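You operate a simulated robot arm through the tools that you are given. There is no shell and no other tool.

Carry out the task below with a simulated robot arm. There is one attempt and no reset: what you move stays moved.

## Task
Change the synthesizer from horn to strings, bright slider to HIGH, and latch the note A.
Fine: HOLD goes on before the key, one press; no other note is lit; leave the other controls alone.

The check looks at the end state, three seconds after you hand in, the way a careful person would. Anything else that was tipped, shoved, dropped, spilled or broken makes it a failure.

## Robot
A 7-joint arm with a four-finger gripper, fixed in place. Base frame: the origin is at the foot of the arm, x ahead of it, y to its left, z up. Units: mm, degrees, N and s.
Its first joint turns from -69.0 to 172.0 degrees. Payload 3.67 kg.
Tool frame: the origin (TCP) lies between the finger pads and is the grasp point; the fingertips stand 28 mm ahead of it; z points along the fingers, y is the line along which they close. The gripper opens to 112 mm. The gripper's body begins 73 mm behind the TCP.
Orientation is that of the tool frame in the base frame, as [roll, pitch, yaw] about the fixed x, y, z axes, in that order (R = Rz(yaw) Ry(pitch) Rx(roll)). With the fingers straight down and closing along the base's y, the tool's x points along the base's -x, its y along +y and its z along -z.

## Interface
- The arm moves only by the tool move_arm. Its argument "motion" is text: rows parted by semicolons, each of 7 numbers parted by spaces: the turn, a rotation vector about the base's x, y, z in units of 60 degrees (1.0 is 60 degrees), then the shift along the base's x, y, z in units of 200 mm (1.0 is 200 mm), then the gripper command, from -1 (fully open) to 1 (shut), values between in proportion. In form: ax ay az x y z hand; .... A call has 1 to 20 rows; each row is the pose to reach, as a shift and turn from the pose commanded when the call began. A call with a number of a shift or a turn outside -1 to 1 is refused whole. Each row takes 0.2 s and may step no farther than 50 mm and 8.6 degrees from the row before; otherwise, or with a gripper value out of range, the whole call is refused. A pose out of reach is approached as far as the arm can. The call stops where the force on the tool passes 50 N (or 10 N more than at its start, if that is more) or the arm is blocked; 0.2 s more then pass. Each finger halts on what it meets, pressing with about 32 N; the grip force reading is that of the motor and also rises with nothing between the fingers. The clock runs only during rows and for 0.2 s after the last one: add rows that repeat a pose to give the fingers time. It gives the time, the measured TCP pose, the force on the tool (base axes), the opening and the grip force at its end, in the units of the frame above (readings bear some noise), with the torque about the TCP (base axes, N m) and any sound that the robot's microphone picked up.
- Cameras (640 x 400 px; columns grow to the right, rows downward): "scene" is fixed at [45.9, 636.7, 1349]; the picture's right is [-0.68, -0.73, 0.00], its down [-0.33, 0.31, -0.89] and it looks along [0.65, -0.61, -0.45] (base axes); focal length 344 px, centre (320, 200). "wrist" rides on the gripper at [60, -18, -104] in the tool frame; the picture's right is [0.29, 0.96, 0.00], its down [-0.80, 0.24, -0.55] and it looks along [-0.53, 0.16, 0.83] (tool axes); focal length 234 px, centre (320, 200). There is no depth. A picture from a camera that has moved, and an enlarged one, comes with that camera's place and axes in the base frame and with its lens. The place of the scene camera against the robot may be out by one fixed shift of up to 18 mm in any direction.
- get_image(camera): a new picture of that camera. It takes no simulated time.
- lift_body(by): slides the trunk up (or, below 0, down) by that many mm; the arm rides with it, the base frame stays. It gives what a move gives, with no picture.
- zoom(camera, box): a new picture of the part [left, top, right, bottom] of that camera's present view, enlarged. It takes no simulated time.
- close_job(): hands the job in; it is judged then, once.

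Places have to be worked out from the pictures, the camera data and where the tool is seen. Open the gripper and draw the arm clear of the work before you hand the job in, unless the task says otherwise.

The tools are called after "Call:" as a command line: name --argument value ..., lists and objects as JSON in quotes. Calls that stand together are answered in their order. move_arm: Moves the arm, as the interface text tells. Its arguments: {"type":"object","properties":{"motion":{"type":"string"}},"required":["motion"]} The other tools are called the same way: lift_body (by) slides the trunk up or down; get_image (camera) takes a picture; zoom (camera, box) takes an enlarged picture of a part of a camera's view; close_job () hands the job in.

At the start:

```text
time: 0.0
ee_pos: [635.1, -202.0, 1052.1]
tcp_rot: [180.0, 0.0, 179.9]
ft_force: [-0.4, -0.4, 0.4]
torque: [-0.01, 0.02, -0.01]
finger_gap: 112.0
grip_force: 0.1
trunk travel left (down, up): [-575.0, 265.0]
```

scene: 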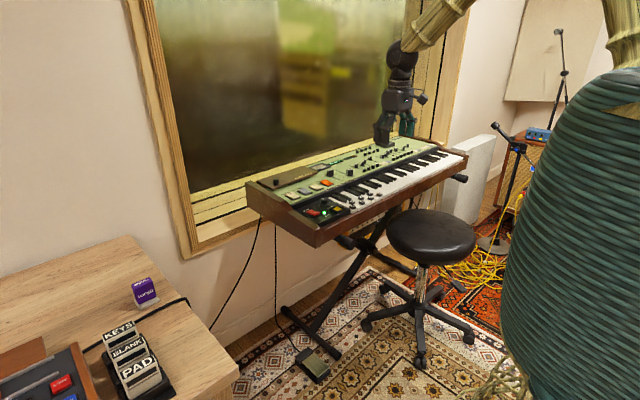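
wrist: 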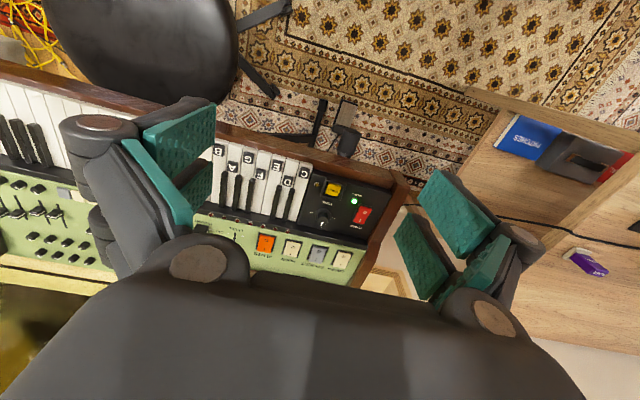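

The scene shows the synthesizer against the window with the gripper above it. I'll enlarge both views to read the panel.

Call:
zoom --camera "scene" --box '[240, 130, 480, 250]'

Call:
zoom --camera "wrist" --box '[180, 120, 420, 300]'

Call:
zoom --camera "wrist" --box '[0, 60, 160, 300]'

```text
2.67 times, centred on (360, 190) of scene
camera zoom: at [45.9, 636.7, 1349.0], right [-0.68, -0.73, 0.0], down [-0.33, 0.31, -0.89], along [0.65, -0.61, -0.45], focal length 918 px, centre (213, 227)
```

zoom: 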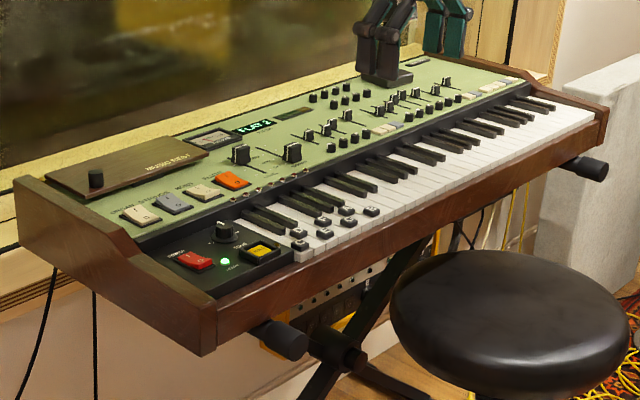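

```text
2.22 times, centred on (300, 210) of wrist
camera zoom: at [575.1, -220.2, 1155.2], right [-0.29, 0.96, 0.0], down [0.8, 0.24, 0.55], along [0.53, 0.16, -0.83], focal length 520 px, centre (364, 178)
```

zoom: 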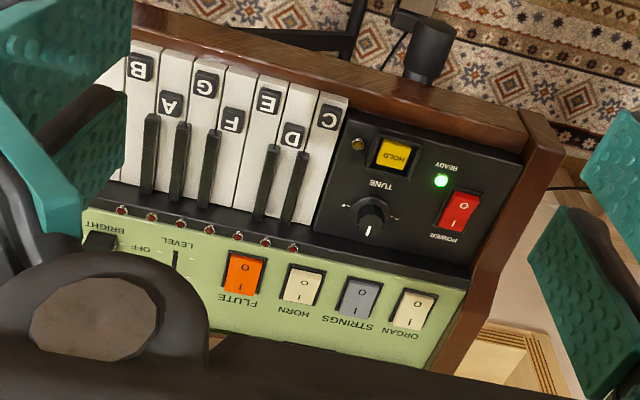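

```text
1.67 times, centred on (80, 180) of wrist
camera zoom: at [575.1, -220.2, 1155.2], right [-0.29, 0.96, 0.0], down [0.8, 0.24, 0.55], along [0.53, 0.16, -0.83], focal length 390 px, centre (720, 233)
```

zoom: 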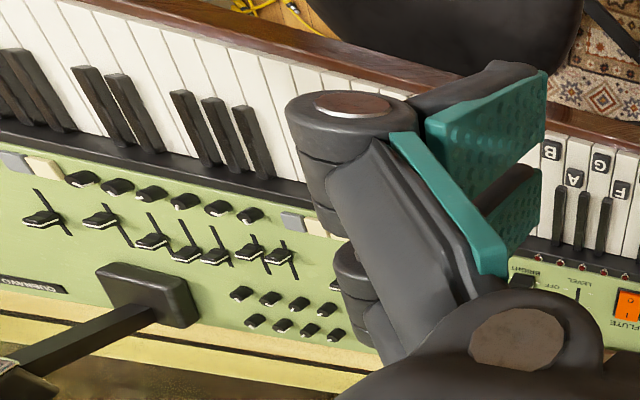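

The POWER switch triangulates to about (825, -54, 776), so the panel top is near z≈775 and the keys run along −y from C to B. I'll move forward and a little lower with the gripper open, so the wrist camera can see the rockers, slider and HOLD button.

Call:
move_arm --motion "0 0 0 0.1 0.05 -0.08 -1; 0 0 0 0.2 0.1 -0.16 -1; 0 0 0 0.3 0.15 -0.24 -1; 0 0 0 0.4 0.2 -0.32 -1; 0 0 0 0.5 0.25 -0.4 -1"

Call:
get_image --camera "wrist"

Call:
get_image --camera "scene"

```text
time: 1.2
ee_pos: [736.0, -152.4, 972.8]
tcp_rot: [180.0, -0.1, -180.0]
ft_force: [-0.1, 0.6, -0.7]
torque: [-0.02, 0.01, 0.0]
finger_gap: 111.8
grip_force: 0.1
trunk travel left (down, up): [-575.0, 265.0]
```

```text
taken
camera wrist: at [676.9, -170.0, 1076.5], right [-0.29, 0.96, 0.0], down [0.8, 0.24, 0.55], along [0.53, 0.16, -0.83], focal length 234 px, centre (320, 200)
```

wrist: 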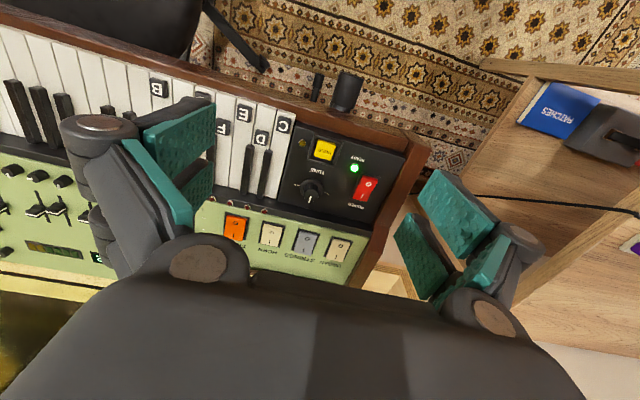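

```text
taken
```

scene: 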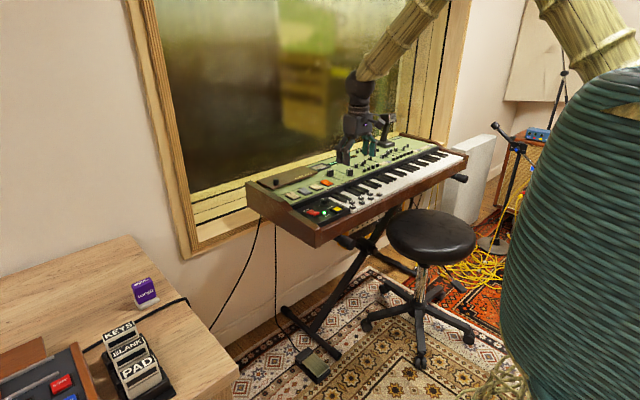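

The dark object near the synth's back edge is separate from the gripper, so I'll enlarge both views to identify it and read the panel.

Call:
zoom --camera "scene" --box '[330, 90, 470, 178]'

Call:
zoom --camera "wrist" --box '[180, 100, 420, 280]'

Call:
zoom --camera "scene" --box '[280, 160, 380, 222]'

```text
4.55 times, centred on (400, 134) of scene
camera zoom: at [45.9, 636.7, 1349.0], right [-0.68, -0.73, 0.0], down [-0.33, 0.31, -0.89], along [0.65, -0.61, -0.45], focal length 1565 px, centre (-44, 500)
```

zoom: 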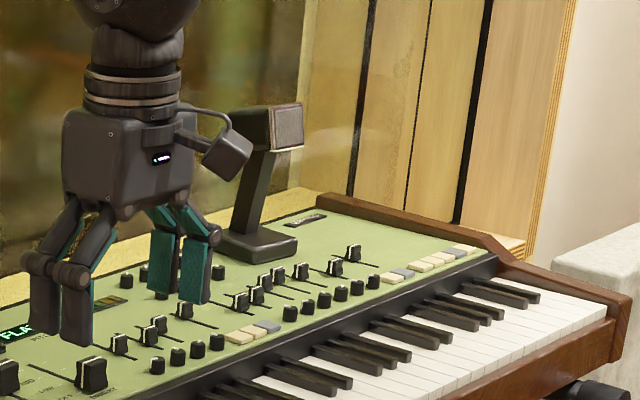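

```text
2.22 times, centred on (300, 190) of wrist
camera zoom: at [676.9, -170.0, 1076.5], right [-0.29, 0.96, 0.0], down [0.8, 0.24, 0.55], along [0.53, 0.16, -0.83], focal length 520 px, centre (364, 222)
```

zoom: 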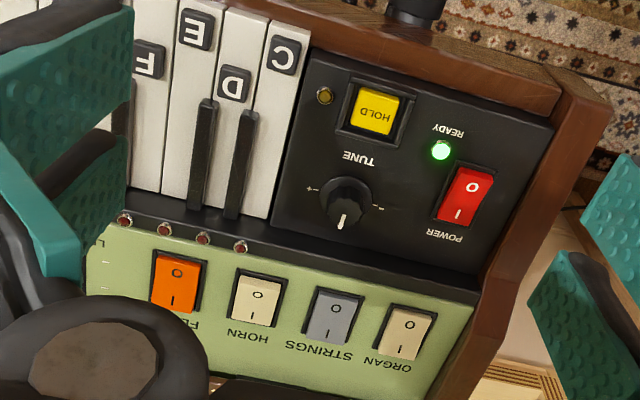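

```text
6.40 times, centred on (330, 191) of scene
camera zoom: at [45.9, 636.7, 1349.0], right [-0.68, -0.73, 0.0], down [-0.33, 0.31, -0.89], along [0.65, -0.61, -0.45], focal length 2204 px, centre (256, 258)
```

zoom: 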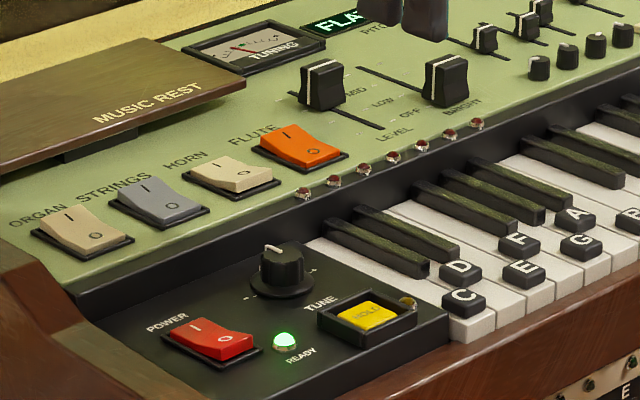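

The labels read ORGAN, STRINGS, HORN and FLUTE, with "I" at the back and "O" at the front. I'll look closer to see how each rocker is tilted and which slider is BRIGHT.

Call:
zoom --camera "scene" --box '[280, 175, 336, 210]'

Call:
zoom --camera "scene" --box '[320, 160, 368, 190]'

Call:
zoom --camera "wrist" --box '[220, 190, 360, 278]'

```text
11.43 times, centred on (308, 192) of scene
camera zoom: at [45.9, 636.7, 1349.0], right [-0.68, -0.73, 0.0], down [-0.33, 0.31, -0.89], along [0.65, -0.61, -0.45], focal length 3936 px, centre (457, 286)
```

zoom: 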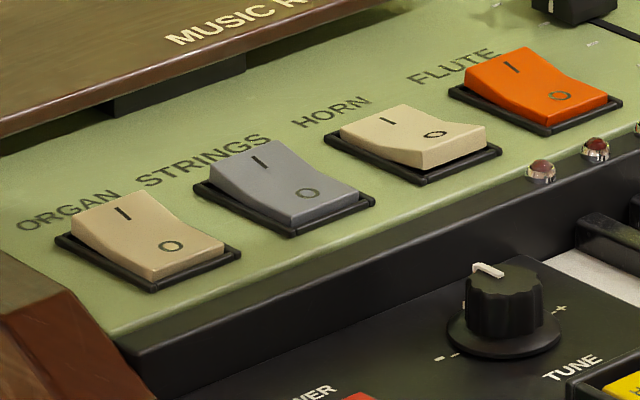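

```text
13.33 times, centred on (344, 175) of scene
camera zoom: at [45.9, 636.7, 1349.0], right [-0.68, -0.73, 0.0], down [-0.33, 0.31, -0.89], along [0.65, -0.61, -0.45], focal length 4592 px, centre (0, 533)
```

zoom: 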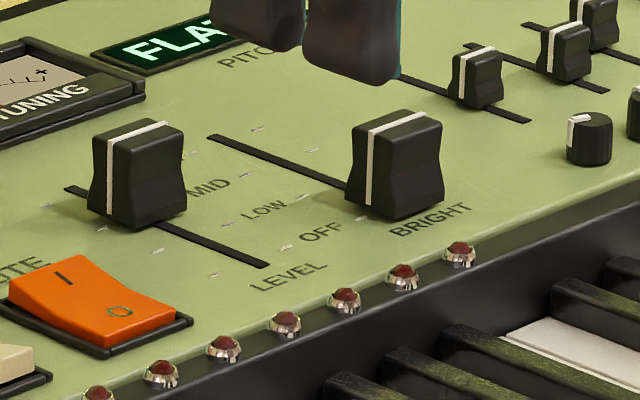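

```text
4.55 times, centred on (290, 234) of wrist
camera zoom: at [676.9, -170.0, 1076.5], right [-0.29, 0.96, 0.0], down [0.8, 0.24, 0.55], along [0.53, 0.16, -0.83], focal length 1064 px, centre (456, 46)
```

zoom: 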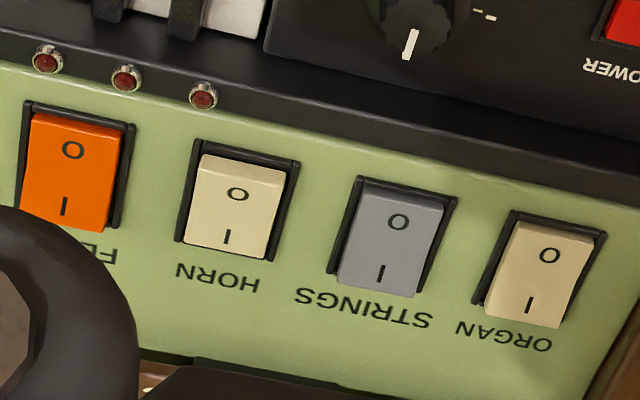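

HORN has its I side pressed, so it's ON, and ORGAN, STRINGS and FLUTE are OFF. BRIGHT is the right slider, now at OFF with the scale rising toward the back. The rockers lie near x≈960, so I'll move forward for a better view of the sliders and rockers.

Call:
move_arm --motion "0 0 0 0.12 -0.06 0 -1; 0 0 0 0.24 -0.12 0 -1; 0 0 0 0.36 -0.18 0 -1; 0 0 0 0.48 -0.24 0 -1; 0 0 0 0.5 -0.3 0 -1"

Call:
get_image --camera "wrist"

Call:
zoom --camera "wrist" --box '[180, 90, 420, 240]'

Call:
zoom --camera "scene" --box '[280, 110, 440, 210]'

```text
time: 2.4
ee_pos: [836.9, -213.9, 970.0]
tcp_rot: [-180.0, 0.1, -180.0]
ft_force: [-0.5, -0.3, -0.9]
torque: [-0.02, 0.01, 0.05]
finger_gap: 111.9
grip_force: 0.1
trunk travel left (down, up): [-575.0, 265.0]
```

```text
taken
camera wrist: at [777.6, -232.1, 1073.5], right [-0.29, 0.96, 0.0], down [0.8, 0.24, 0.55], along [0.53, 0.16, -0.83], focal length 234 px, centre (320, 200)
```

wrist: 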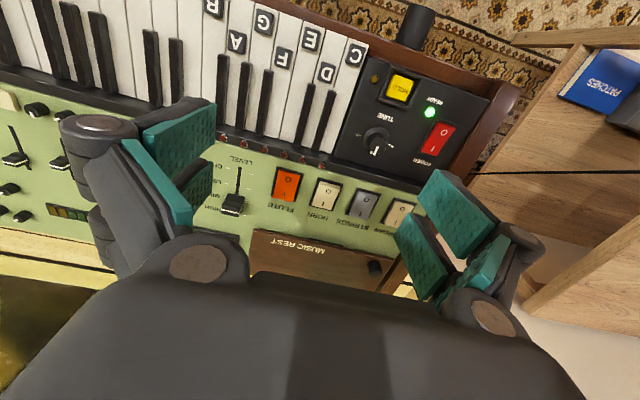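

```text
2.67 times, centred on (300, 165) of wrist
camera zoom: at [777.6, -232.1, 1073.5], right [-0.29, 0.96, 0.0], down [0.8, 0.24, 0.55], along [0.53, 0.16, -0.83], focal length 624 px, centre (373, 293)
```

zoom: 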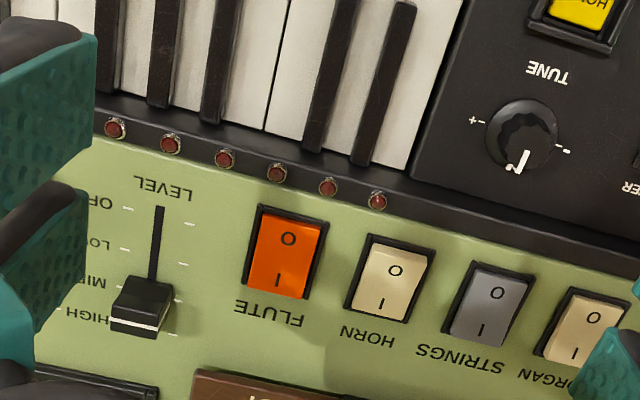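

```text
4.00 times, centred on (360, 160) of scene
camera zoom: at [45.9, 636.7, 1349.0], right [-0.68, -0.73, 0.0], down [-0.33, 0.31, -0.89], along [0.65, -0.61, -0.45], focal length 1378 px, centre (160, 360)
```

zoom: 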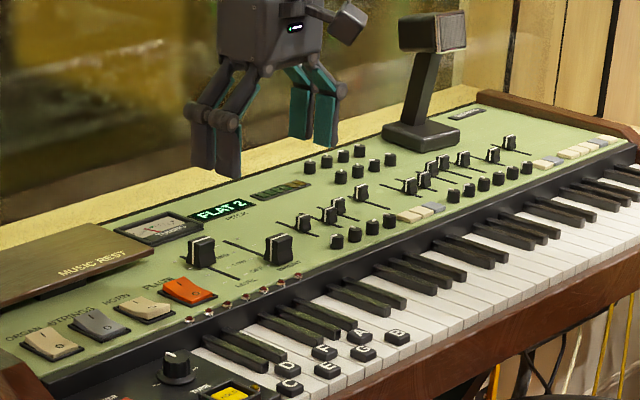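

Triangulating over the three wrist positions puts the rockers at x≈948, z≈785: FLUTE y≈-229, HORN -171, STRINGS -113, ORGAN -55. HOLD is near (791, -129, 765), the A tab near (801, -322, 757), and BRIGHT at y≈-358. I'll close the gripper, tilt 20° outward so one fingertip edge makes contact, and hover over HORN's near half.

Call:
move_arm --motion "0 -0.056 0 0.08 0.034 -0.06 1; 0 -0.111 0 0.163 0.068 -0.12 1; 0 -0.167 0 0.245 0.102 -0.18 1; 0 -0.222 0 0.327 0.137 -0.24 1; 0 -0.278 0 0.408 0.171 -0.3 1; 0 -0.333 0 0.49 0.205 -0.36 1; 0 -0.333 0 0.49 0.205 -0.4 1; 0 -0.333 0 0.49 0.205 -0.4 1"

Call:
get_image --camera "wrist"

Call:
zoom --camera "scene" --box '[270, 110, 430, 210]'

```text
time: 4.2
ee_pos: [934.2, -172.2, 892.0]
tcp_rot: [-179.9, 20.1, -180.0]
ft_force: [-0.7, 0.0, 0.2]
torque: [0.0, 0.01, -0.05]
finger_gap: 0.0
grip_force: 32.3
trunk travel left (down, up): [-575.0, 265.0]
```

```text
taken
camera wrist: at [841.8, -190.4, 969.4], right [-0.27, 0.96, -0.1], down [0.56, 0.24, 0.79], along [0.78, 0.16, -0.6], focal length 234 px, centre (320, 200)
```

wrist: 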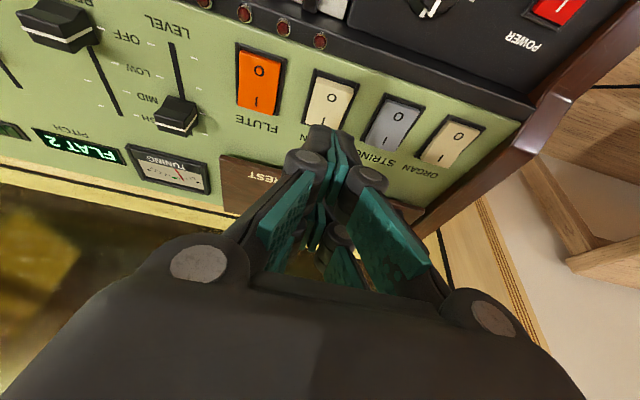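

```text
4.00 times, centred on (350, 160) of scene
camera zoom: at [45.9, 636.7, 1349.0], right [-0.68, -0.73, 0.0], down [-0.33, 0.31, -0.89], along [0.65, -0.61, -0.45], focal length 1378 px, centre (200, 360)
```

zoom: 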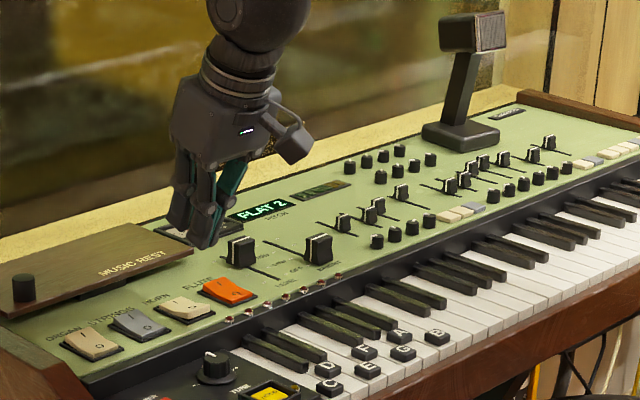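

The hover pose matches the command, with the fingertips just below HORN in the view. I'll enlarge the wrist view to locate the fingertips relative to the HORN rocker.

Call:
zoom --camera "wrist" --box '[240, 60, 400, 160]'

Call:
zoom --camera "wrist" --box '[240, 110, 440, 290]'

Call:
zoom --camera "wrist" --box '[0, 0, 220, 180]'

Call:
zoom --camera "scene" --box '[300, 135, 356, 180]'

```text
4.00 times, centred on (320, 110) of wrist
camera zoom: at [841.8, -190.4, 969.4], right [-0.27, 0.96, -0.1], down [0.56, 0.24, 0.79], along [0.78, 0.16, -0.6], focal length 937 px, centre (320, 560)
```

zoom: 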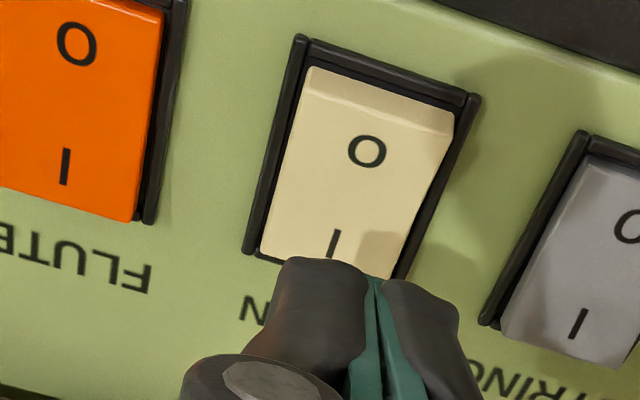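

```text
2.22 times, centred on (340, 200) of wrist
camera zoom: at [841.8, -190.4, 969.4], right [-0.27, 0.96, -0.1], down [0.56, 0.24, 0.79], along [0.78, 0.16, -0.6], focal length 520 px, centre (276, 200)
```

zoom: 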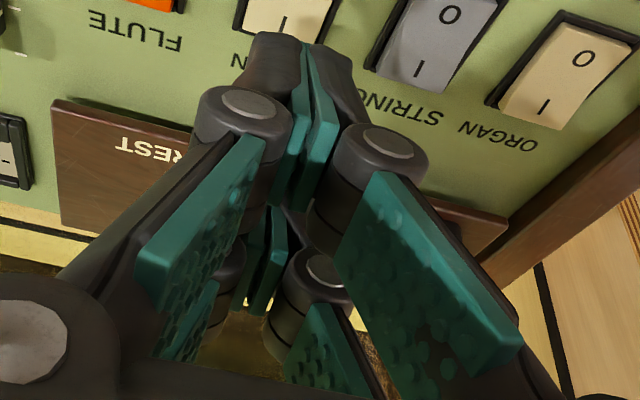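

```text
2.22 times, centred on (110, 90) of wrist
camera zoom: at [841.8, -190.4, 969.4], right [-0.27, 0.96, -0.1], down [0.56, 0.24, 0.79], along [0.78, 0.16, -0.6], focal length 520 px, centre (787, 444)
```

zoom: 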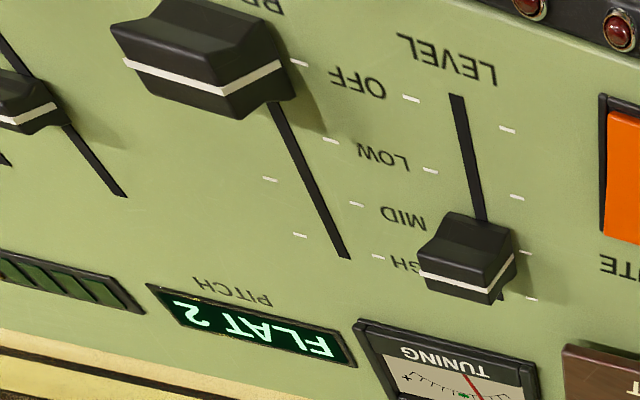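

```text
8.89 times, centred on (328, 158) of scene
camera zoom: at [45.9, 636.7, 1349.0], right [-0.68, -0.73, 0.0], down [-0.33, 0.31, -0.89], along [0.65, -0.61, -0.45], focal length 3061 px, centre (249, 578)
```

zoom: 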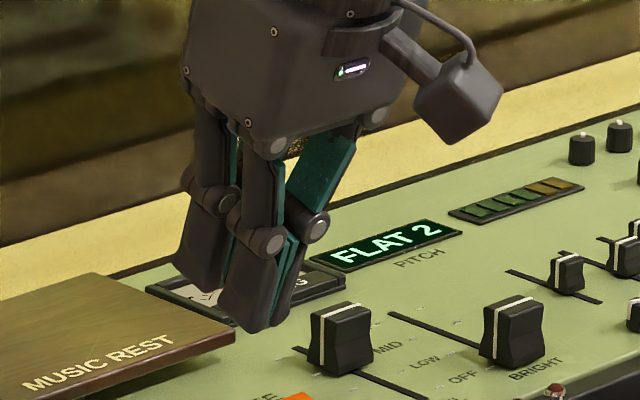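

The visible gripper has two prongs per side, and the near pair's lowest edge lies about 24 mm toward the robot from the tool axis. I'll steepen the tilt to 30° so only that edge can touch, and lower it to about 15–20 mm above HORN's O end at (934, -172).

Call:
move_arm --motion "0 -0.09 0 0.02 0 -0.08 1; 0 -0.1667 0 0.0385 -0.0035 -0.16 1; 0 -0.1667 0 0.0385 -0.0035 -0.22 1; 0 -0.1667 0 0.0385 -0.0035 -0.22 1"

Call:
zoom --camera "wrist" --box '[220, 60, 420, 185]'

Call:
zoom --camera "scene" --box '[280, 150, 360, 200]'

```text
time: 5.2
ee_pos: [941.6, -174.2, 849.4]
tcp_rot: [180.0, 30.0, -180.0]
ft_force: [0.4, -0.7, 0.7]
torque: [-0.02, 0.0, 0.03]
finger_gap: 0.0
grip_force: 32.2
trunk travel left (down, up): [-575.0, 265.0]
```

```text
3.20 times, centred on (320, 122) of wrist
camera zoom: at [837.6, -192.5, 908.4], right [-0.25, 0.96, -0.14], down [0.41, 0.24, 0.88], along [0.88, 0.16, -0.46], focal length 749 px, centre (320, 448)
```

zoom: 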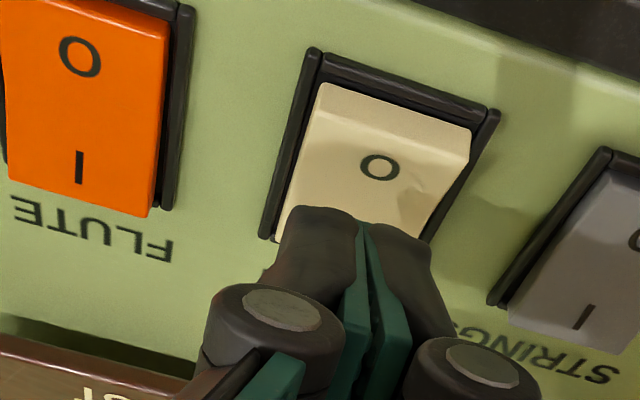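

```text
8.00 times, centred on (320, 175) of scene
camera zoom: at [45.9, 636.7, 1349.0], right [-0.68, -0.73, 0.0], down [-0.33, 0.31, -0.89], along [0.65, -0.61, -0.45], focal length 2755 px, centre (320, 400)
```

zoom: 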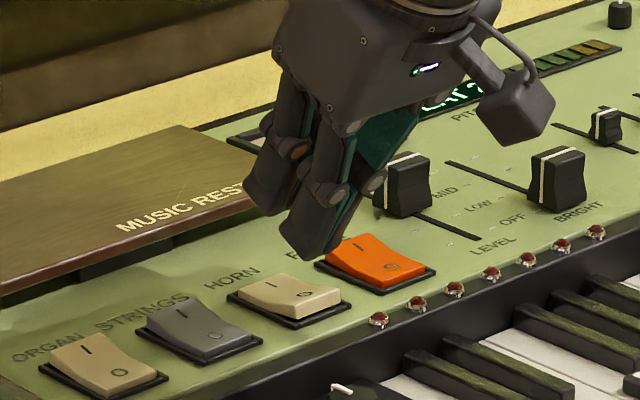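

The O mark resolves to (938.7, -171.4, 792) and the tip edge is near (935, -174, 813). I'll shift y by +3 mm and descend 14 mm to just above the cap, checking the force.

Call:
move_arm --motion "0 0 0 0 0.015 -0.035 1; 0 0 0 0 0.015 -0.07 1; 0 0 0 0 0.015 -0.07 1"

Call:
zoom --camera "wrist" --box '[220, 60, 420, 185]'

Call:
zoom --camera "scene" --box '[290, 155, 354, 195]'

```text
time: 6.0
ee_pos: [940.5, -170.5, 834.3]
tcp_rot: [179.9, 30.0, 179.9]
ft_force: [-0.6, -0.2, 0.2]
torque: [0.01, 0.03, 0.02]
finger_gap: 0.0
grip_force: 31.7
trunk travel left (down, up): [-575.0, 265.0]
```

```text
3.20 times, centred on (320, 122) of wrist
camera zoom: at [837.1, -188.0, 894.4], right [-0.25, 0.96, -0.14], down [0.41, 0.24, 0.88], along [0.88, 0.16, -0.46], focal length 749 px, centre (320, 448)
```

zoom: 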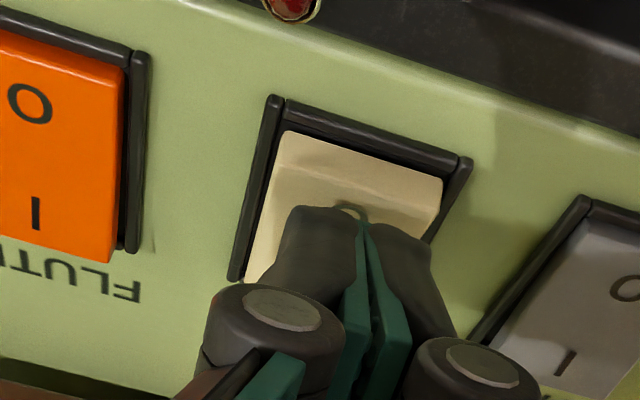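

```text
10.00 times, centred on (322, 175) of scene
camera zoom: at [45.9, 636.7, 1349.0], right [-0.68, -0.73, 0.0], down [-0.33, 0.31, -0.89], along [0.65, -0.61, -0.45], focal length 3444 px, centre (300, 450)
```

zoom: 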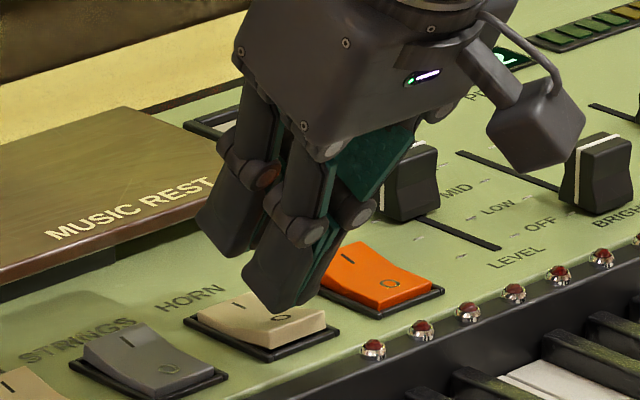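

The tip sits just above the O mark with no force yet. I'll descend 6 mm and read the contact force.

Call:
move_arm --motion "0 0 0 0 0 -0.015 1; 0 0 0 0 0 -0.03 1; 0 0 0 0 0 -0.03 1"

```text
time: 6.8
ee_pos: [939.6, -170.1, 828.3]
tcp_rot: [-179.9, 30.0, 180.0]
ft_force: [-0.7, 0.6, 1.3]
torque: [-0.04, -0.03, 0.02]
finger_gap: 6.3
grip_force: 36.2
trunk travel left (down, up): [-575.0, 265.0]
```

The gap reads 6.3 mm although I commanded shut, so I'll look before pressing further.

Call:
zoom --camera "wrist" --box '[220, 80, 420, 205]'

Call:
zoom --camera "scene" --box '[290, 155, 354, 195]'

```text
3.20 times, centred on (320, 142) of wrist
camera zoom: at [836.9, -187.3, 887.8], right [-0.25, 0.96, -0.14], down [0.41, 0.24, 0.88], along [0.88, 0.16, -0.46], focal length 749 px, centre (320, 384)
```

zoom: 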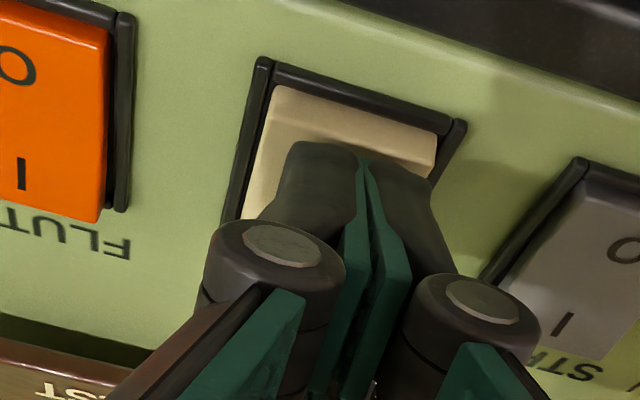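

```text
10.00 times, centred on (322, 175) of scene
camera zoom: at [45.9, 636.7, 1349.0], right [-0.68, -0.73, 0.0], down [-0.33, 0.31, -0.89], along [0.65, -0.61, -0.45], focal length 3444 px, centre (300, 450)
```

zoom: 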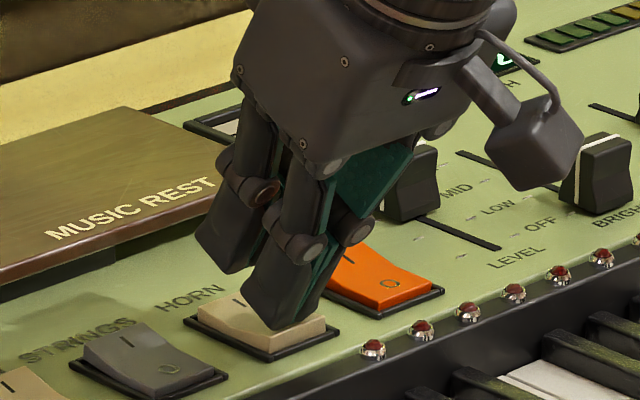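

The visible fingers are still together and the tip is at the cap surface, so contact is probably just beginning. I'll press 4 mm further.

Call:
move_arm --motion "0 0 0 0 0 -0.01 1; 0 0 0 0 0 -0.02 1; 0 0 0 0 0 -0.02 1"

Call:
zoom --camera "wrist" --box '[220, 80, 420, 205]'

Call:
zoom --camera "scene" --box '[290, 155, 354, 195]'

```text
time: 7.6
ee_pos: [939.7, -168.4, 824.3]
tcp_rot: [-180.0, 30.2, 180.0]
ft_force: [-3.2, 0.5, 10.5]
torque: [0.04, 0.19, -0.03]
finger_gap: 5.6
grip_force: 35.9
trunk travel left (down, up): [-575.0, 265.0]
```

```text
3.20 times, centred on (320, 142) of wrist
camera zoom: at [836.9, -187.2, 884.8], right [-0.25, 0.96, -0.14], down [0.41, 0.24, 0.88], along [0.88, 0.16, -0.45], focal length 749 px, centre (320, 384)
```

zoom: 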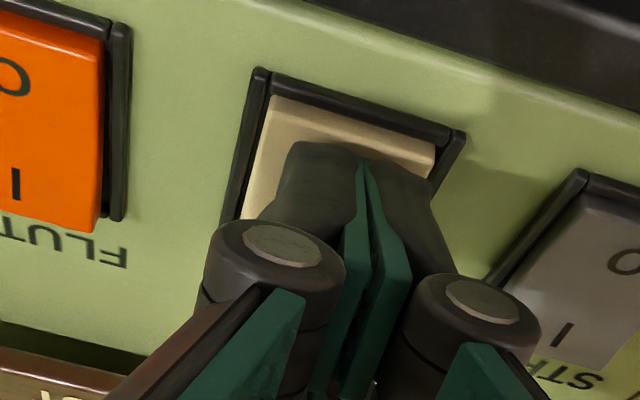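

```text
10.00 times, centred on (322, 175) of scene
camera zoom: at [45.9, 636.7, 1349.0], right [-0.68, -0.73, 0.0], down [-0.33, 0.31, -0.89], along [0.65, -0.61, -0.45], focal length 3444 px, centre (300, 450)
```

zoom: 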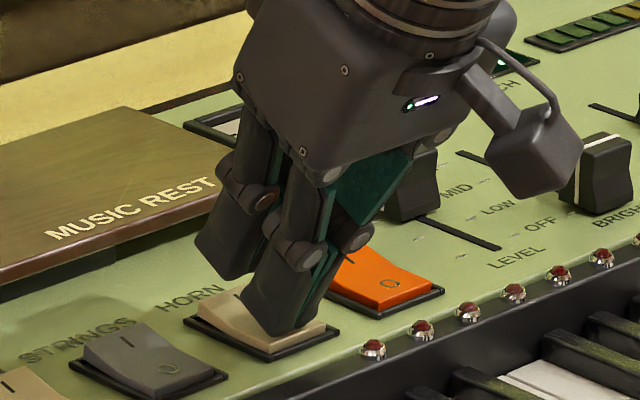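

The torque matches contact at the near-prong edge, so the prong geometry is confirmed, and the force is about 10 N at tip z≈788. I'll keep pressing in small steps until the rocker flips.

Call:
move_arm --motion "0 0 0 -0.01 0 -0.01 1; 0 0 0 -0.015 0 -0.02 1; 0 0 0 -0.015 0 -0.02 1"

Call:
zoom --camera "wrist" --box '[220, 80, 420, 205]'

Call:
zoom --camera "scene" --box '[290, 155, 354, 195]'

```text
time: 8.4
ee_pos: [939.1, -169.7, 825.6]
tcp_rot: [-180.0, 30.4, 179.9]
ft_force: [14.6, 1.8, 38.9]
torque: [0.04, -0.24, 0.0]
finger_gap: 5.9
grip_force: 36.1
trunk travel left (down, up): [-575.0, 265.0]
```

```text
3.20 times, centred on (320, 142) of wrist
camera zoom: at [834.8, -187.3, 883.8], right [-0.25, 0.96, -0.15], down [0.41, 0.24, 0.88], along [0.88, 0.16, -0.45], focal length 749 px, centre (320, 384)
```

zoom: 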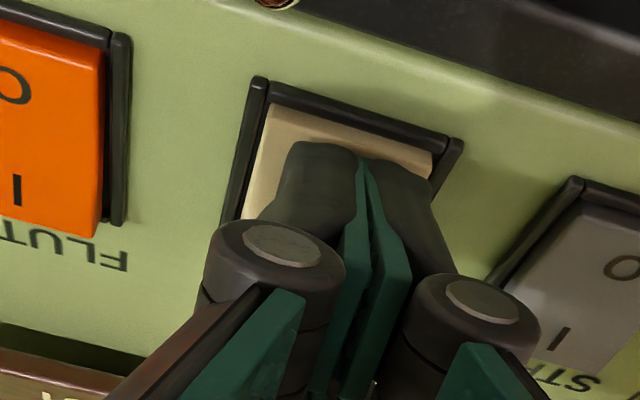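

```text
10.00 times, centred on (322, 175) of scene
camera zoom: at [45.9, 636.7, 1349.0], right [-0.68, -0.73, 0.0], down [-0.33, 0.31, -0.89], along [0.65, -0.61, -0.45], focal length 3444 px, centre (300, 450)
```

zoom: 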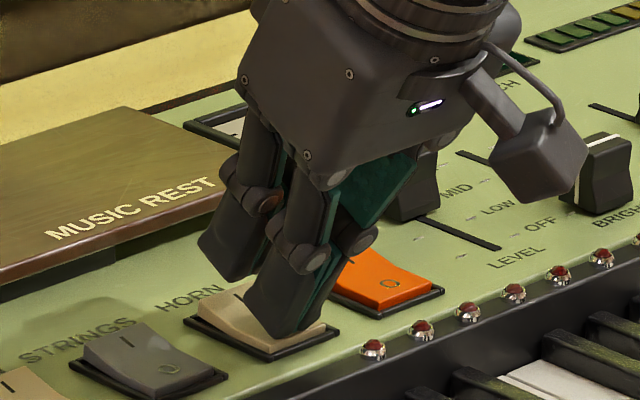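

The force rose to 39 N without a flip. The right prong looks close to the bezel's side wall, with the tip about 2–3 mm off-centre, so I'll back off, recentre by +3 mm in x and −3 mm in y, and try again.

Call:
move_arm --motion "0 0 0 0 0 0.03 1; 0 0 0 0.0 0 0.06 1; 0 0 0 0.015 -0.015 0.06 1; 0 0 0 0.015 -0.015 0.06 1"

Call:
zoom --camera "wrist" --box '[240, 80, 400, 180]'

Call:
zoom --camera "scene" --box '[290, 155, 354, 195]'

```text
time: 9.4
ee_pos: [939.5, -172.8, 832.2]
tcp_rot: [-179.9, 30.0, -180.0]
ft_force: [0.1, 0.0, -0.1]
torque: [0.0, -0.02, -0.01]
finger_gap: 0.0
grip_force: 35.5
trunk travel left (down, up): [-575.0, 265.0]
```

```text
4.00 times, centred on (320, 130) of wrist
camera zoom: at [836.9, -191.0, 891.5], right [-0.25, 0.96, -0.14], down [0.41, 0.24, 0.88], along [0.88, 0.16, -0.46], focal length 937 px, centre (320, 480)
```

zoom: 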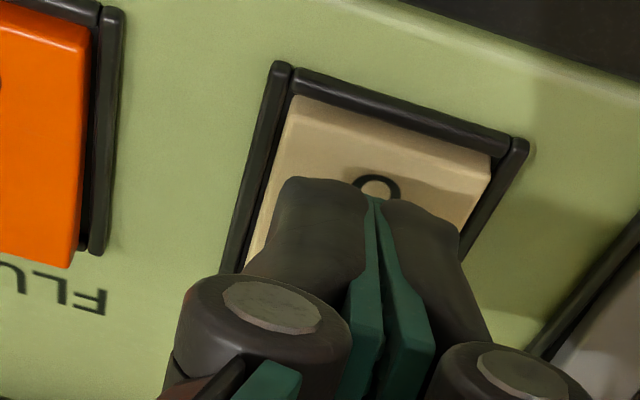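

```text
10.00 times, centred on (322, 175) of scene
camera zoom: at [45.9, 636.7, 1349.0], right [-0.68, -0.73, 0.0], down [-0.33, 0.31, -0.89], along [0.65, -0.61, -0.45], focal length 3444 px, centre (300, 450)
```

zoom: 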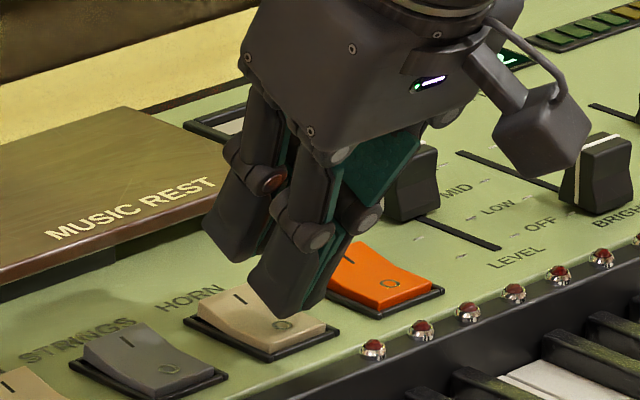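

HORN now tilts like the OFF rockers, so it did flip. I'll lift, move over STRINGS' far (I) end with the tip edge near (964, -113.5), and hover there.

Call:
move_arm --motion "0 0 0 0 0 0.15 1; 0 0 0 0.1 0.15 0.2 1; 0 0 0 0.152 0.2975 0.2 1; 0 0 0 0.152 0.2975 0.1 1; 0 0 0 0.152 0.2975 0.1 1"

Call:
get_image --camera "wrist"

Call:
zoom --camera "wrist" --box '[220, 60, 420, 185]'

Call:
zoom --camera "scene" --box '[280, 155, 344, 215]'

```text
time: 10.6
ee_pos: [971.2, -109.6, 854.2]
tcp_rot: [-180.0, 30.0, 180.0]
ft_force: [-0.6, 0.2, 0.2]
torque: [0.0, -0.02, 0.01]
finger_gap: 0.1
grip_force: 35.7
trunk travel left (down, up): [-575.0, 265.0]
```

```text
taken
camera wrist: at [867.1, -127.7, 913.4], right [-0.25, 0.96, -0.14], down [0.41, 0.24, 0.88], along [0.88, 0.16, -0.46], focal length 234 px, centre (320, 200)
```

wrist: 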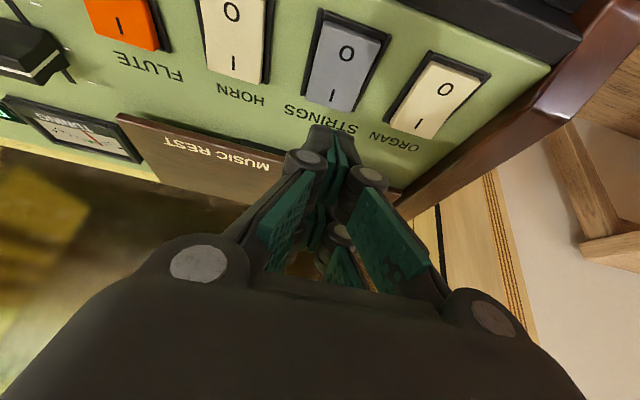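

```text
3.20 times, centred on (320, 122) of wrist
camera zoom: at [867.1, -127.7, 913.4], right [-0.25, 0.96, -0.14], down [0.41, 0.24, 0.88], along [0.88, 0.16, -0.46], focal length 749 px, centre (320, 448)
```

zoom: 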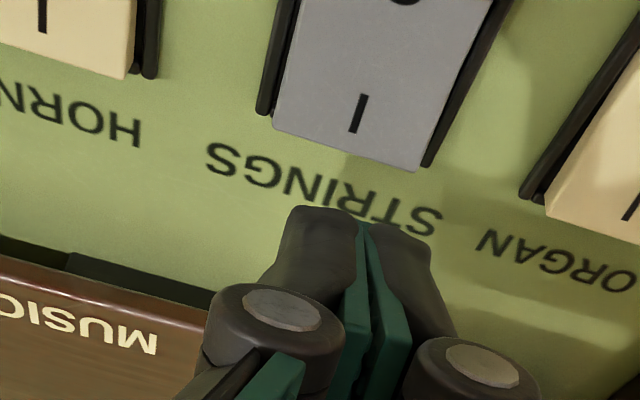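

```text
6.67 times, centred on (312, 185) of scene
camera zoom: at [45.9, 636.7, 1349.0], right [-0.68, -0.73, 0.0], down [-0.33, 0.31, -0.89], along [0.65, -0.61, -0.45], focal length 2296 px, centre (373, 300)
```

zoom: 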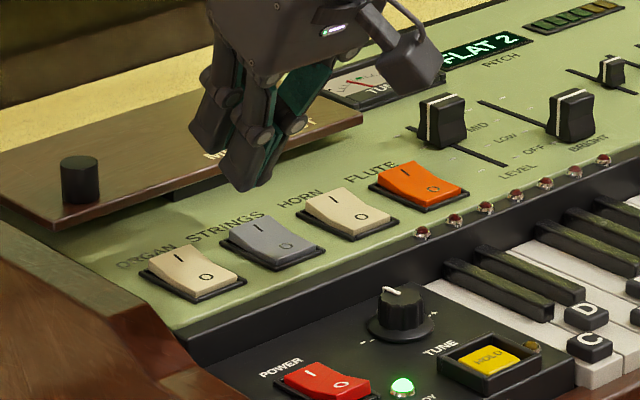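

HORN is confirmed OFF. The STRINGS "I" mark is at about (962, -114) and the tip edge at (964, -110, 817), so I'll shift y by −4 mm and lower to just above the cap.

Call:
move_arm --motion "0 0 0 -0.005 -0.02 -0.045 1; 0 0 0 -0.005 -0.02 -0.09 1; 0 0 0 -0.005 -0.02 -0.09 1"

Call:
zoom --camera "wrist" --box '[240, 80, 400, 180]'

Call:
zoom --camera "scene" --box '[280, 155, 344, 195]'

```text
time: 11.4
ee_pos: [969.8, -116.3, 834.5]
tcp_rot: [179.9, 30.0, 180.0]
ft_force: [-2.0, 0.2, -0.2]
torque: [0.0, 0.0, -0.02]
finger_gap: 0.0
grip_force: 35.8
trunk travel left (down, up): [-575.0, 265.0]
```

```text
4.00 times, centred on (320, 130) of wrist
camera zoom: at [865.9, -133.1, 894.6], right [-0.25, 0.96, -0.14], down [0.41, 0.24, 0.88], along [0.88, 0.16, -0.46], focal length 937 px, centre (320, 480)
```

zoom: 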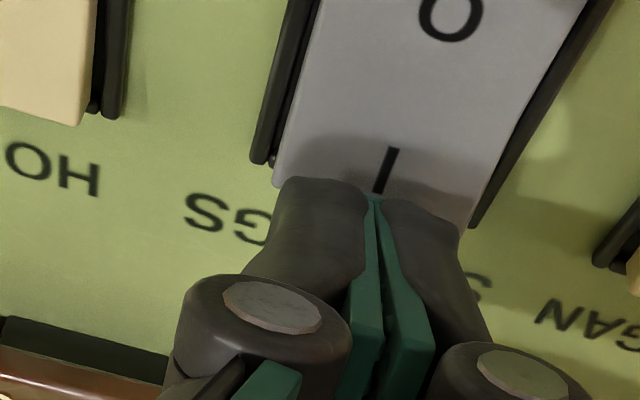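

```text
10.00 times, centred on (312, 175) of scene
camera zoom: at [45.9, 636.7, 1349.0], right [-0.68, -0.73, 0.0], down [-0.33, 0.31, -0.89], along [0.65, -0.61, -0.45], focal length 3444 px, centre (400, 450)
```

zoom: 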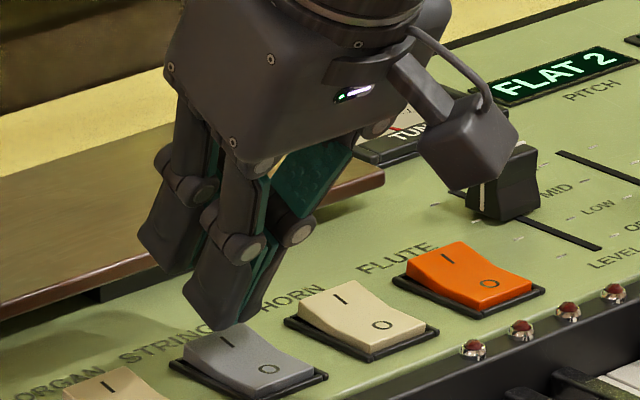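

The tip sits over the "I" mark and is about 1.5 mm low in y. I'll shift slightly and press down 6 mm.

Call:
move_arm --motion "0 0 0 0 0.008 -0.015 1; 0 0 0 0 0.008 -0.03 1; 0 0 0 0 0.008 -0.03 1"

Call:
zoom --camera "wrist" --box '[240, 80, 400, 180]'

```text
time: 12.2
ee_pos: [970.5, -113.4, 828.3]
tcp_rot: [179.9, 30.0, -179.9]
ft_force: [0.0, 0.8, 0.9]
torque: [0.03, 0.03, -0.01]
finger_gap: 5.9
grip_force: 35.4
trunk travel left (down, up): [-575.0, 265.0]
```

```text
4.00 times, centred on (320, 130) of wrist
camera zoom: at [866.8, -131.5, 888.2], right [-0.25, 0.96, -0.14], down [0.41, 0.24, 0.88], along [0.88, 0.16, -0.46], focal length 937 px, centre (320, 480)
```

zoom: 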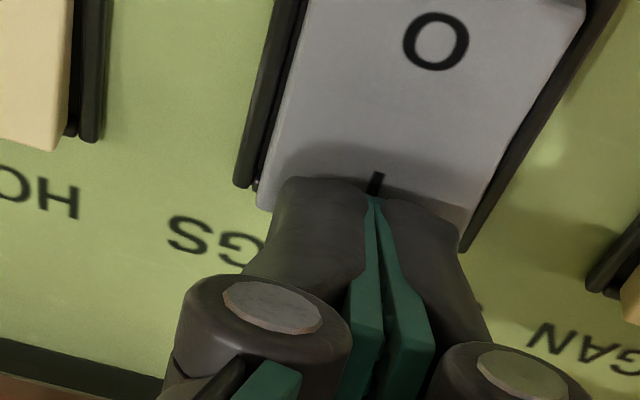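

Contact is starting, with the same gap change as before. I'll press about 5 mm further.

Call:
move_arm --motion "0 0 0 0 0 -0.01 1; 0 0 0 0 0 -0.02 1; 0 0 0 0 0 -0.025 1; 0 0 0 0 0 -0.025 1"

Call:
zoom --camera "wrist" --box '[240, 80, 400, 180]'

Call:
zoom --camera "scene" --box '[280, 155, 344, 195]'

```text
time: 13.2
ee_pos: [970.4, -114.0, 826.8]
tcp_rot: [-179.9, 30.2, 180.0]
ft_force: [-3.1, 2.9, 19.1]
torque: [0.14, 0.24, -0.06]
finger_gap: 5.8
grip_force: 36.0
trunk travel left (down, up): [-575.0, 265.0]
```

```text
4.00 times, centred on (320, 130) of wrist
camera zoom: at [866.4, -132.2, 885.5], right [-0.25, 0.96, -0.14], down [0.41, 0.24, 0.88], along [0.88, 0.16, -0.45], focal length 937 px, centre (320, 480)
```

zoom: 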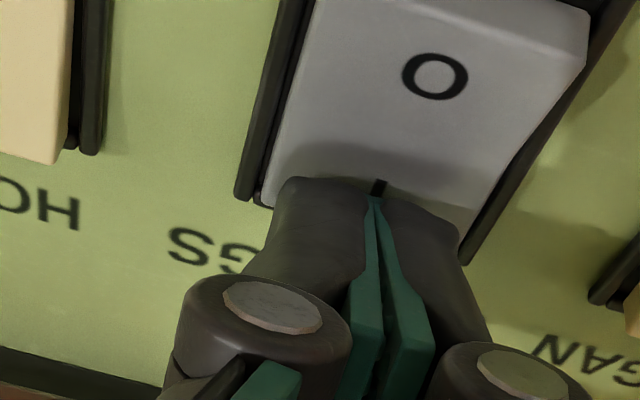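

```text
10.00 times, centred on (312, 175) of scene
camera zoom: at [45.9, 636.7, 1349.0], right [-0.68, -0.73, 0.0], down [-0.33, 0.31, -0.89], along [0.65, -0.61, -0.45], focal length 3444 px, centre (400, 450)
```

zoom: 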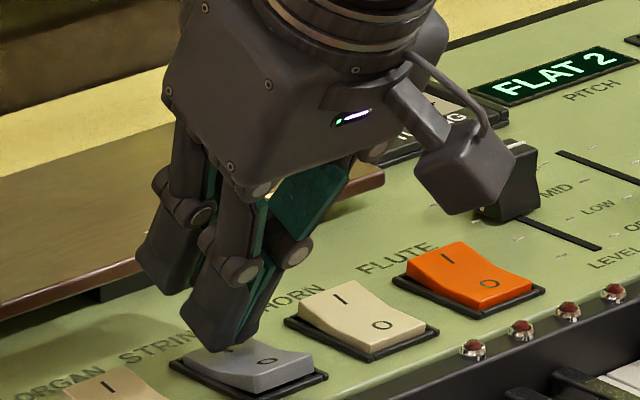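

STRINGS is rotating, with its O end now rising. I'll push 3 mm more so it seats, then lift clear to check.

Call:
move_arm --motion "0 0 0 0 0 -0.008 1; 0 0 0 0 0 -0.015 1; 0 0 0 0 0 0.03 1; 0 0 0 0 0 0.15 1; 0 0 0 -0.1 0 0.3 1; 0 0 0 -0.1 0 0.3 1"

Call:
zoom --camera "wrist" --box '[200, 20, 460, 180]'

Call:
zoom --camera "scene" --box '[280, 175, 336, 210]'

```text
time: 14.6
ee_pos: [949.9, -116.1, 880.3]
tcp_rot: [-180.0, 29.9, 179.9]
ft_force: [0.1, 0.3, -0.3]
torque: [-0.04, -0.02, -0.02]
finger_gap: 0.0
grip_force: 35.2
trunk travel left (down, up): [-575.0, 265.0]
```

```text
2.46 times, centred on (330, 100) of wrist
camera zoom: at [846.5, -133.8, 939.4], right [-0.25, 0.96, -0.14], down [0.42, 0.24, 0.88], along [0.87, 0.16, -0.46], focal length 576 px, centre (295, 446)
```

zoom: 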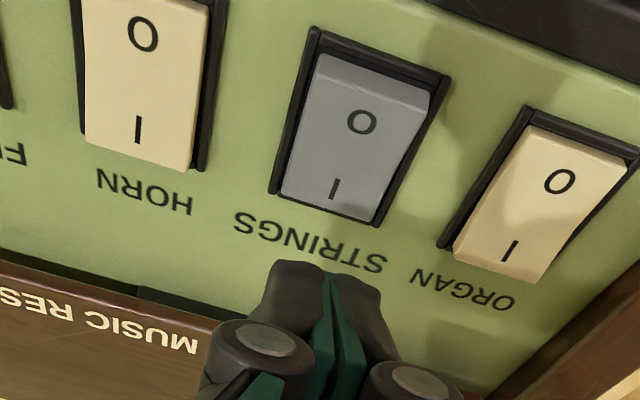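

```text
11.43 times, centred on (308, 192) of scene
camera zoom: at [45.9, 636.7, 1349.0], right [-0.68, -0.73, 0.0], down [-0.33, 0.31, -0.89], along [0.65, -0.61, -0.45], focal length 3936 px, centre (457, 286)
```

zoom: 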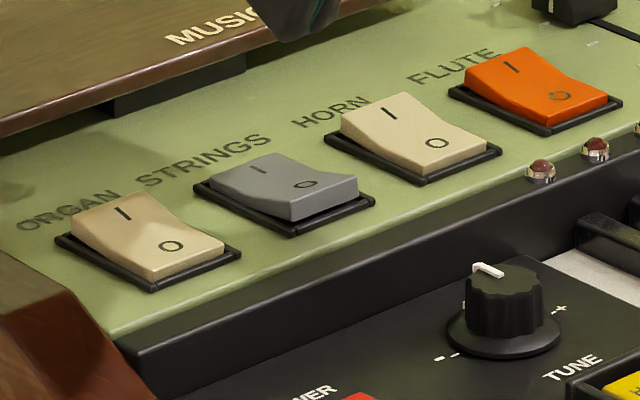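

STRINGS is ON, HORN, ORGAN and FLUTE are OFF, and the TUNE knob is unchanged. From the tick marks, BRIGHT's slot is at y≈-363 with OFF x≈949, LOW 974, MID 999.5 and HIGH 1024.5. I'll lift and move toward it with the gripper partly open.

Call:
move_arm --motion "0 0 0 -0.01 0 0.1 1; 0 0 0 -0.02 -0.15 0.15 0.5; 0 0 0 -0.03 -0.35 0.15 -0.07; 0 0 0 -0.04 -0.55 0.15 -0.07; 0 0 0 -0.05 -0.75 0.15 -0.07; 0 0 0 -0.05 -0.95 0.15 -0.07; 0 0 0 -0.05 -0.95 0.15 -0.07"

Call:
get_image --camera "wrist"

Call:
zoom --camera "scene" --box '[300, 110, 460, 210]'

```text
time: 16.2
ee_pos: [936.8, -301.8, 915.7]
tcp_rot: [-179.9, 30.0, -179.9]
ft_force: [0.6, 0.2, 0.4]
torque: [-0.06, -0.01, -0.05]
finger_gap: 60.2
grip_force: 0.1
trunk travel left (down, up): [-575.0, 265.0]
```

```text
taken
camera wrist: at [833.2, -319.4, 976.0], right [-0.25, 0.96, -0.15], down [0.41, 0.24, 0.88], along [0.88, 0.16, -0.46], focal length 234 px, centre (320, 200)
```

wrist: 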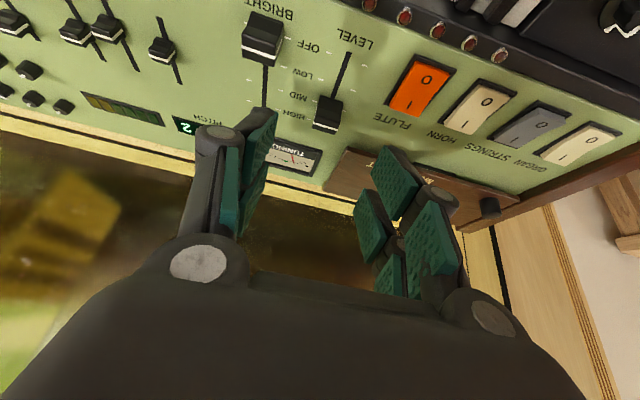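

```text
4.00 times, centred on (380, 160) of scene
camera zoom: at [45.9, 636.7, 1349.0], right [-0.68, -0.73, 0.0], down [-0.33, 0.31, -0.89], along [0.65, -0.61, -0.45], focal length 1378 px, centre (80, 360)
```

zoom: 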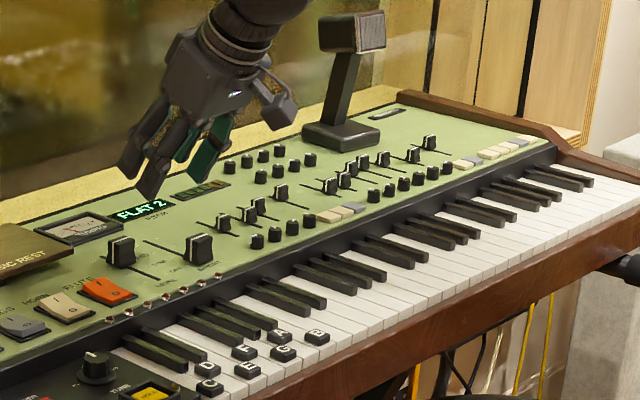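

Now I'll enlarge the slider area to refine the cap and tick positions.

Call:
zoom --camera "wrist" --box '[190, 0, 390, 125]'

Call:
zoom --camera "scene" --box '[325, 155, 375, 186]'

```text
3.20 times, centred on (290, 62) of wrist
camera zoom: at [833.2, -319.4, 976.0], right [-0.25, 0.96, -0.15], down [0.41, 0.24, 0.88], along [0.88, 0.16, -0.46], focal length 749 px, centre (416, 640)
```

zoom: 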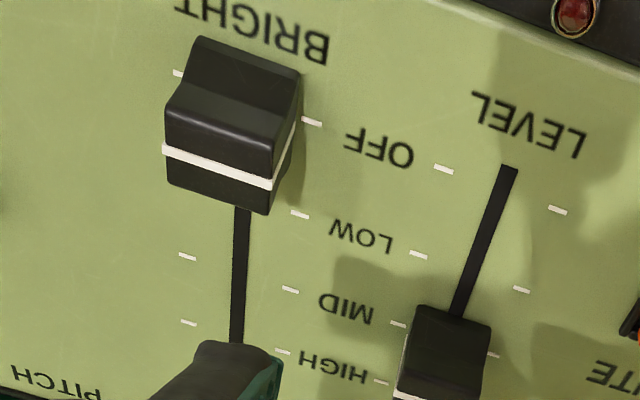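

```text
12.80 times, centred on (350, 170) of scene
camera zoom: at [45.9, 636.7, 1349.0], right [-0.68, -0.73, 0.0], down [-0.33, 0.31, -0.89], along [0.65, -0.61, -0.45], focal length 4408 px, centre (-64, 578)
```

zoom: 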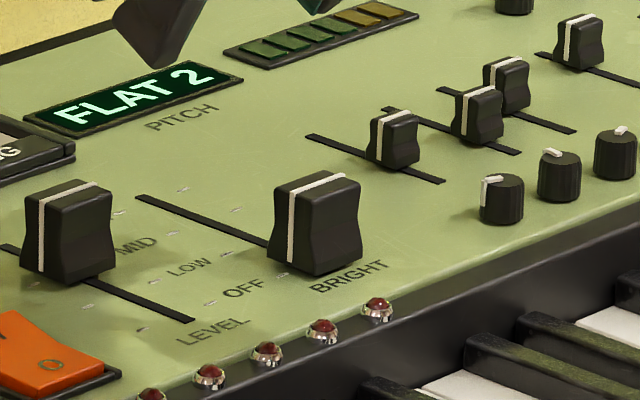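

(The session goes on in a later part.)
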